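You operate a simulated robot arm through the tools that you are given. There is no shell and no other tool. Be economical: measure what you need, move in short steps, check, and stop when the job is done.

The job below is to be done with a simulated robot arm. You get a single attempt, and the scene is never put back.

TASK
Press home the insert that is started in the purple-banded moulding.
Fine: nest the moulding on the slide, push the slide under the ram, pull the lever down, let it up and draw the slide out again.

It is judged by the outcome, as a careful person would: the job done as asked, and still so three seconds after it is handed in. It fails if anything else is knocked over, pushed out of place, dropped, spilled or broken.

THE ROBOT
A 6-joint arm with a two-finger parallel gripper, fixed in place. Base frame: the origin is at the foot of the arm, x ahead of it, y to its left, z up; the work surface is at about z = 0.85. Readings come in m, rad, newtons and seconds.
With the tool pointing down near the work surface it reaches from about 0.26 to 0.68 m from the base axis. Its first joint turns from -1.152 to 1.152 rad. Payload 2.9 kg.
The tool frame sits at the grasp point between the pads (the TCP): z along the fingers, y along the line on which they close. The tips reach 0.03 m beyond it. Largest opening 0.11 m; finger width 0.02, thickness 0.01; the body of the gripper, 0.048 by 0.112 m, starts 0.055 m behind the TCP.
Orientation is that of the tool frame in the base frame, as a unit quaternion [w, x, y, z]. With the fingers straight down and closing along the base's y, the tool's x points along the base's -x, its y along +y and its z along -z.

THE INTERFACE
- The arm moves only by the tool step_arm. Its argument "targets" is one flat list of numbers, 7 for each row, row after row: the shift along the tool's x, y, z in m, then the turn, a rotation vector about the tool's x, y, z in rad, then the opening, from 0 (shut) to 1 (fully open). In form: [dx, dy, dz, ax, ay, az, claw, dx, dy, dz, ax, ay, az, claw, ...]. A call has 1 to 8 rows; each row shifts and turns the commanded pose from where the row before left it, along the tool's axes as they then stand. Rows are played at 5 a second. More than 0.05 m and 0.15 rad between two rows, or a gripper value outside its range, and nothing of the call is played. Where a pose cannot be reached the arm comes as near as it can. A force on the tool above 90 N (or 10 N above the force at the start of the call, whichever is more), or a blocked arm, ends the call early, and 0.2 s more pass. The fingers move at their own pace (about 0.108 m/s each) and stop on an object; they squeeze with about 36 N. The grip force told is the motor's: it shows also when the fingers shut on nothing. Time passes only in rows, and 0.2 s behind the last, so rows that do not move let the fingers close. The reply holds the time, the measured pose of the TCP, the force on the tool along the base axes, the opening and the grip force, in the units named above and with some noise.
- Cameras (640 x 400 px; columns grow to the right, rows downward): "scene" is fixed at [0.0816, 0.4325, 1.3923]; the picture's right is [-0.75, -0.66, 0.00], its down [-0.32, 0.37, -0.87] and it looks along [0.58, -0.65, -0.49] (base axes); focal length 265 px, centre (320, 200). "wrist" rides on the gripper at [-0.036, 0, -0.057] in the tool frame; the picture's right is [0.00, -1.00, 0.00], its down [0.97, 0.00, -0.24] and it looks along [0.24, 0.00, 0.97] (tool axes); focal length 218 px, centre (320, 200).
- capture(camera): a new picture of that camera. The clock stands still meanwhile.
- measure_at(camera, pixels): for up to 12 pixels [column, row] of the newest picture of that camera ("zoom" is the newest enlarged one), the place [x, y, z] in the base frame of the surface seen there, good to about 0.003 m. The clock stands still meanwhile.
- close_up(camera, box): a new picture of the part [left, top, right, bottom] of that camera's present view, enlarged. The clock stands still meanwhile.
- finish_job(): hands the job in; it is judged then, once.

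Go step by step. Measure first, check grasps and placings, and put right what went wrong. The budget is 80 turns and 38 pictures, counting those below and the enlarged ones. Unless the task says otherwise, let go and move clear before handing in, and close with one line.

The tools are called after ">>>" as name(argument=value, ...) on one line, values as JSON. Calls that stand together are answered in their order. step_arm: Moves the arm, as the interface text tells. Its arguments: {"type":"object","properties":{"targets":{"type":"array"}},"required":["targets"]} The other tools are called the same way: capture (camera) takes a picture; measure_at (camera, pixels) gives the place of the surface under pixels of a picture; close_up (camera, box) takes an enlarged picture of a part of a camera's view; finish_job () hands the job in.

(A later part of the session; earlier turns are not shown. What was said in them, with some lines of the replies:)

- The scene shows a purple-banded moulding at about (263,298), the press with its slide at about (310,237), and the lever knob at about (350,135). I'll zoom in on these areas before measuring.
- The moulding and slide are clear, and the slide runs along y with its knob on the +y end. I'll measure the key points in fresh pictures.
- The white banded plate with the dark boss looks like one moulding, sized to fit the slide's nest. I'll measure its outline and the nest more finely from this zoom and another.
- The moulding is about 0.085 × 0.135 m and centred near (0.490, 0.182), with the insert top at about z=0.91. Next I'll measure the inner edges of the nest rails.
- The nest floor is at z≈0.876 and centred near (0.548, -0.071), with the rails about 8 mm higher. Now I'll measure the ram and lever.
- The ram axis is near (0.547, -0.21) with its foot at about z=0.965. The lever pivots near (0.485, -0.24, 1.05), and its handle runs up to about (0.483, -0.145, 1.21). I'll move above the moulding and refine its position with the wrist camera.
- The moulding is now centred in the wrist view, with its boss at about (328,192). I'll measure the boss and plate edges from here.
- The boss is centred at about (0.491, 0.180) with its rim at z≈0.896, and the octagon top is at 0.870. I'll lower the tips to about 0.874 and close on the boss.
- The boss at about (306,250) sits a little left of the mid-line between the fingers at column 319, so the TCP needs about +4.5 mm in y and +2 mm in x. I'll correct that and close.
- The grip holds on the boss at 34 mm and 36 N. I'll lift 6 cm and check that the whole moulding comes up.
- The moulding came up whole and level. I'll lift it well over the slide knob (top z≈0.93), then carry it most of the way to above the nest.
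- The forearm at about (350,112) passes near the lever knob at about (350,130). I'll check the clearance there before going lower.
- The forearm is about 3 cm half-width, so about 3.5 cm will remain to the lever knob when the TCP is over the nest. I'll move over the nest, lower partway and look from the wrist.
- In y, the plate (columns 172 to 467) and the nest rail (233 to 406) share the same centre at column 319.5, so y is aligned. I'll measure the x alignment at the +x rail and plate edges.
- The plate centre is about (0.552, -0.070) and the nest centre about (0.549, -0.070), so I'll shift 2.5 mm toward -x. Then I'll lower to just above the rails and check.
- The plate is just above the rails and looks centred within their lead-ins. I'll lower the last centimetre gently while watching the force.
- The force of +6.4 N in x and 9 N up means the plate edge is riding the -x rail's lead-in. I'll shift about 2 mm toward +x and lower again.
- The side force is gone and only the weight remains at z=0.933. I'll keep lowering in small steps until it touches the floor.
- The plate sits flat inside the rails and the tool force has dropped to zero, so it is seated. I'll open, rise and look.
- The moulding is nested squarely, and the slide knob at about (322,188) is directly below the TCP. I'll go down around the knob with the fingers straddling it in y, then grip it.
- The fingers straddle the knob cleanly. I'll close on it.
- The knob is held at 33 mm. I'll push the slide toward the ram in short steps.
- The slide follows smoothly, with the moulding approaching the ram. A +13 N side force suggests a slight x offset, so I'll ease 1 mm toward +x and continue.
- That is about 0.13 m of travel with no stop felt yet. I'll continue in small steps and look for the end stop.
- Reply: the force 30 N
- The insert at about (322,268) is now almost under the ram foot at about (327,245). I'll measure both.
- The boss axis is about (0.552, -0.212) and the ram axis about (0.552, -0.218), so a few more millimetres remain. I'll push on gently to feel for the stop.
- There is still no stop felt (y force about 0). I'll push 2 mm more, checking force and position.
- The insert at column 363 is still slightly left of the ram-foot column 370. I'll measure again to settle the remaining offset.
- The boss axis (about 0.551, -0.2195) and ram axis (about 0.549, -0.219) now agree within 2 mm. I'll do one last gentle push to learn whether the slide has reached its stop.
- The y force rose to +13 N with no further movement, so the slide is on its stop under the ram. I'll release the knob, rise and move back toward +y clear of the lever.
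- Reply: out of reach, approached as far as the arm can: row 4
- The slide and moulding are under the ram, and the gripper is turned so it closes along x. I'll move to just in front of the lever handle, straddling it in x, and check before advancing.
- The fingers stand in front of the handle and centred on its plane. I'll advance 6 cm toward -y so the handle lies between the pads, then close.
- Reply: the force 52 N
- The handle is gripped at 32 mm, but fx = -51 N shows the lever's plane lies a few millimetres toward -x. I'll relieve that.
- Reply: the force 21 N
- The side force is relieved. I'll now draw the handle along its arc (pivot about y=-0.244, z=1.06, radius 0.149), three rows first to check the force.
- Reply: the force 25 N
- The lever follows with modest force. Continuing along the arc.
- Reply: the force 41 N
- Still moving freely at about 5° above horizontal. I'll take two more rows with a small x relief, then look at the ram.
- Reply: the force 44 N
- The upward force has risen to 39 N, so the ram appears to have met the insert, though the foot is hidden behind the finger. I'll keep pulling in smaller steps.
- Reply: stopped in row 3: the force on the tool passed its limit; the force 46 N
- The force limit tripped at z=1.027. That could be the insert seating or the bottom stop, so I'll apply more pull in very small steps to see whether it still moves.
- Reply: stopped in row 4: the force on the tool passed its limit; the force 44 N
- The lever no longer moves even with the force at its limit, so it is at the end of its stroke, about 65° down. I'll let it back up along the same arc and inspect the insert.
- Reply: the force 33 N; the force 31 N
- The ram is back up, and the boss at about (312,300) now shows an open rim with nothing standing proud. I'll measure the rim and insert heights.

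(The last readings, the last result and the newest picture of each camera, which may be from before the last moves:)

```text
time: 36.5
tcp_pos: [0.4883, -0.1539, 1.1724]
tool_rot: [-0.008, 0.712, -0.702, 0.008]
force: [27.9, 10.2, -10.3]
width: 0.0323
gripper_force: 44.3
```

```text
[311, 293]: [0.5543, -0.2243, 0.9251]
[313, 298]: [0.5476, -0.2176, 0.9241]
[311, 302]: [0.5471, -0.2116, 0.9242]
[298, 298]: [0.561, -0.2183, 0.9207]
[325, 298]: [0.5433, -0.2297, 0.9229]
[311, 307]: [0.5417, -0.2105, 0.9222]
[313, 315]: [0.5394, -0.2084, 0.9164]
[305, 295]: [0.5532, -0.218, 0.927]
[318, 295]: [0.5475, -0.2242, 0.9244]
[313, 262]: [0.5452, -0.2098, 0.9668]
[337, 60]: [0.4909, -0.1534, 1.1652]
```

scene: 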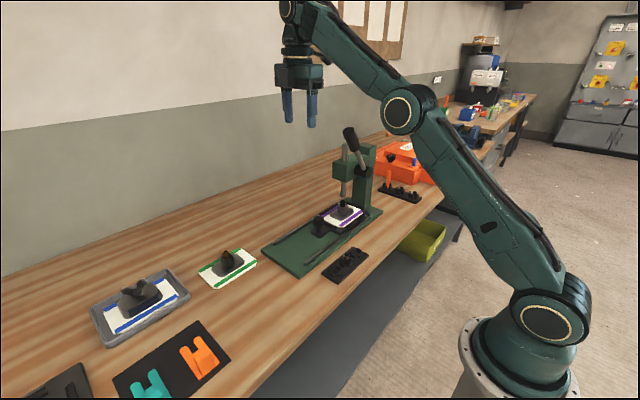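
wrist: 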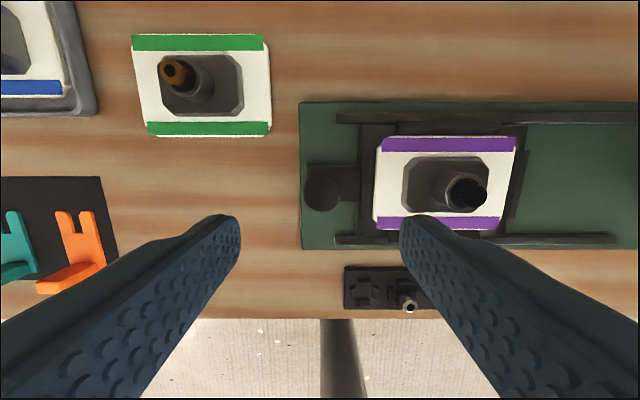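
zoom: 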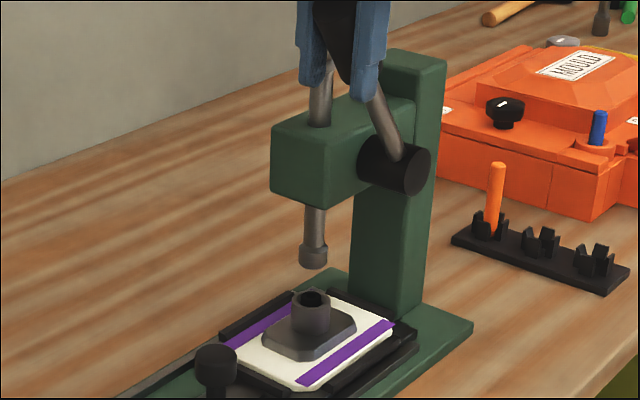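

The insert top (about 0.925) is now level with the boss rim (about 0.922), down from about 0.937 before. I'll raise the lever the last few millimetres to its rest, then open and back off toward +y.

>>> step_arm(targets=[0.003, -0.002, -0.003, 0, 0, 0, 0.1, 0, 0, -0.002, 0, 0, 0, 0.1, 0, 0, 0, 0, 0, 0, 0.35, 0, 0, 0, 0, 0, 0, 0.6, 0, 0, 0, 0, 0, 0, 0.6])

>>> step_arm(targets=[-0.03, 0, -0.005, 0, 0, 0, 0.6, -0.04, 0, -0.01, 0, 0, 0, 0.6, -0.045, 0, -0.01, 0, 0, 0, 0.6, -0.02, -0.03, 0, 0, 0, 0.14, 0.6, 0, -0.03, 0, 0, 0, 0.14, 0.6, 0, 0, 0, 0, 0, 0.14, 0.6, 0, 0, 0, 0, 0, 0.14, 0.6, 0, 0, 0, 0, 0, 0.14, 0.6])

>>> step_arm(targets=[0, 0, 0, 0, 0, 0.14, 0.6, 0, 0, 0, 0, 0, 0.14, 0.6, 0, 0, 0, 0, 0, 0.14, 0.6, 0, 0, 0, 0, 0, 0.14, 0.6, 0, 0, 0, 0, 0, 0.14, 0.6, 0, 0, 0, 0, 0, 0.14, 0.55, 0, 0, 0, 0, 0, 0.0308, 0.55, 0, 0, 0, 0, 0, 0, 0.55])

```text
time: 37.7
tcp_pos: [0.4894, -0.1598, 1.1779]
tool_rot: [-0.008, 0.711, -0.703, 0.008]
force: [0.1, 0.2, -0.4]
width: 0.0659
gripper_force: 0.0
```

```text
time: 39.5
tcp_pos: [0.5481, -0.0269, 1.2022]
tool_rot: [0.01, -0.426, 0.905, -0.005]
force: [0.2, 0.6, -0.5]
width: 0.0659
gripper_force: 0.1
```

```text
time: 41.3
tcp_pos: [0.5475, -0.0268, 1.201]
tool_rot: [0.011, -0.004, 1.0, 0.0]
force: [-0.3, 0.0, 0.0]
width: 0.0608
gripper_force: 0.2
```

The lever is released at its top rest and the gripper is turned back. I'll trim the small tilt and go down around the slide knob, which is at about (0.5505, -0.095).

>>> step_arm(targets=[-0.003, 0, 0.04, 0, 0.022, 0, 0.55, 0, 0, 0.045, 0, 0, 0, 0.55, 0, 0, 0.045, 0, 0, 0, 0.55, 0, 0, 0.045, 0, 0, 0, 0.55, 0, -0.034, 0.01, 0, 0, 0, 0.55, 0, -0.034, 0.01, 0, 0, 0, 0.55, 0, 0, 0, 0, 0, 0, 0.55])

```text
time: 42.9
tcp_pos: [0.5525, -0.097, 1.0075]
tool_rot: [-0.001, -0.006, 1.0, 0.0]
force: [-0.3, -0.6, 0.5]
width: 0.0607
gripper_force: 0.0
```

The TCP is level above the knob. I'll lower around it and close.

>>> step_arm(targets=[0.0015, 0.001, 0.04, 0, 0, 0, 0.55, 0, 0, 0.036, 0, 0, 0, 0.55, 0, 0, 0, 0, 0, 0, 0.55, 0, 0, 0, 0, 0, 0, 0.3, 0, 0, 0, 0, 0, 0, 0.1, 0, 0, 0, 0, 0, 0, 0.1, 0, 0, 0, 0, 0, 0, 0.1])

```text
time: 44.5
tcp_pos: [0.5529, -0.096, 0.9298]
tool_rot: [0.0, -0.006, 1.0, -0.001]
force: [1.2, 7.0, -4.8]
width: 0.0332
gripper_force: 45.0
```

The knob is gripped again at 33 mm. I'll draw the slide out toward +y by 0.15 m.

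>>> step_arm(targets=[0, 0.01, 0, 0, 0, 0, 0.1, 0, 0.02, 0, 0, 0, 0, 0.1, 0, 0.02, 0, 0, 0, 0, 0.1, 0, 0.02, 0, 0, 0, 0, 0.1, 0, 0.02, 0, 0, 0, 0, 0.1, 0, 0.02, 0, 0, 0, 0, 0.1, 0, 0.02, 0, 0, 0, 0, 0.1, 0, 0.01, 0, 0, 0, 0, 0.1])

```text
time: 46.3
tcp_pos: [0.5514, 0.0467, 0.9301]
tool_rot: [0.002, -0.006, 1.0, -0.001]
force: [20.1, -0.3, -28.4]
width: 0.0333
gripper_force: 45.0
```

About 0.01 m remains to its original position. I'll finish the pull gently up to the outer stop.

>>> step_arm(targets=[0, 0.005, 0, 0, 0, 0, 0.1, 0, 0.003, 0, 0, 0, 0, 0.1, 0, 0.0015, 0, 0, 0, 0, 0.1, 0, 0, 0, 0, 0, 0, 0.1])

```text
time: 47.3
tcp_pos: [0.5503, 0.0559, 0.9303]
tool_rot: [0.002, -0.004, 1.0, -0.001]
force: [20.8, -2.7, -28.7]
width: 0.0331
gripper_force: 44.6
```

The slide is back at its starting position (knob y≈0.055). I'll release, rise clear and check.

>>> step_arm(targets=[0, 0, 0, 0, 0, 0, 0.35, 0, 0, 0, 0, 0, 0, 0.55, 0, 0, 0, 0, 0, 0, 0.55, 0, 0, -0.03, 0, 0, 0, 0.55, 0, 0, -0.045, 0, 0, 0, 0.55, 0, 0.02, -0.045, 0, 0, 0, 0.55, 0, 0.02, -0.045, 0, 0, 0, 0.55, 0, 0.02, -0.045, 0, 0, 0, 0.55])

>>> close_up(camera="scene", box=[255, 110, 395, 285])

```text
time: 49.1
tcp_pos: [0.5485, 0.1153, 1.1441]
tool_rot: [0.0, -0.004, 1.0, 0.0]
force: [0.5, -0.5, -0.3]
width: 0.0605
gripper_force: 0.1
```

```text
2.29 times, centred on (325, 198) of scene
```

zoom: 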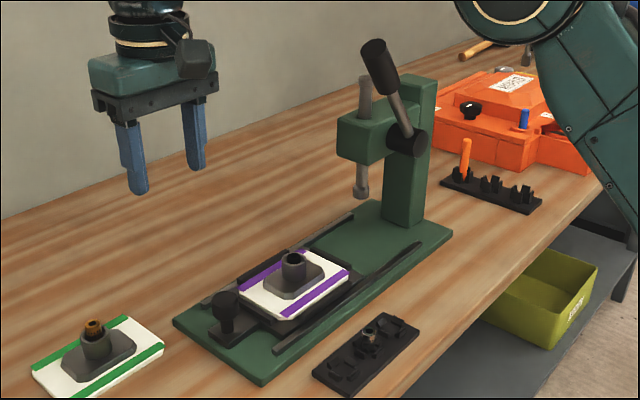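

The slide is out, the lever is up and nothing else has moved. I'll take one close look at the insert to confirm it is home.

>>> close_up(camera="scene", box=[290, 205, 340, 255])

```text
8.00 times, centred on (315, 230) of scene
```

zoom: 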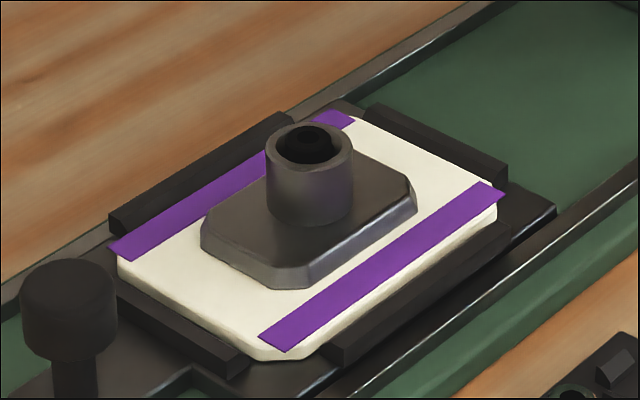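

The insert at about (308,145) sits level inside the boss rim. The moulding is nested on the drawn-out slide, and the gripper is clear, so I'm handing in.

>>> finish_job()

```text
The job is handed in.
```

The insert in the purple-banded moulding is pressed home, level with the boss rim. The lever is back up, the slide is drawn out with the moulding still nested on it, and I saw nothing else disturbed.
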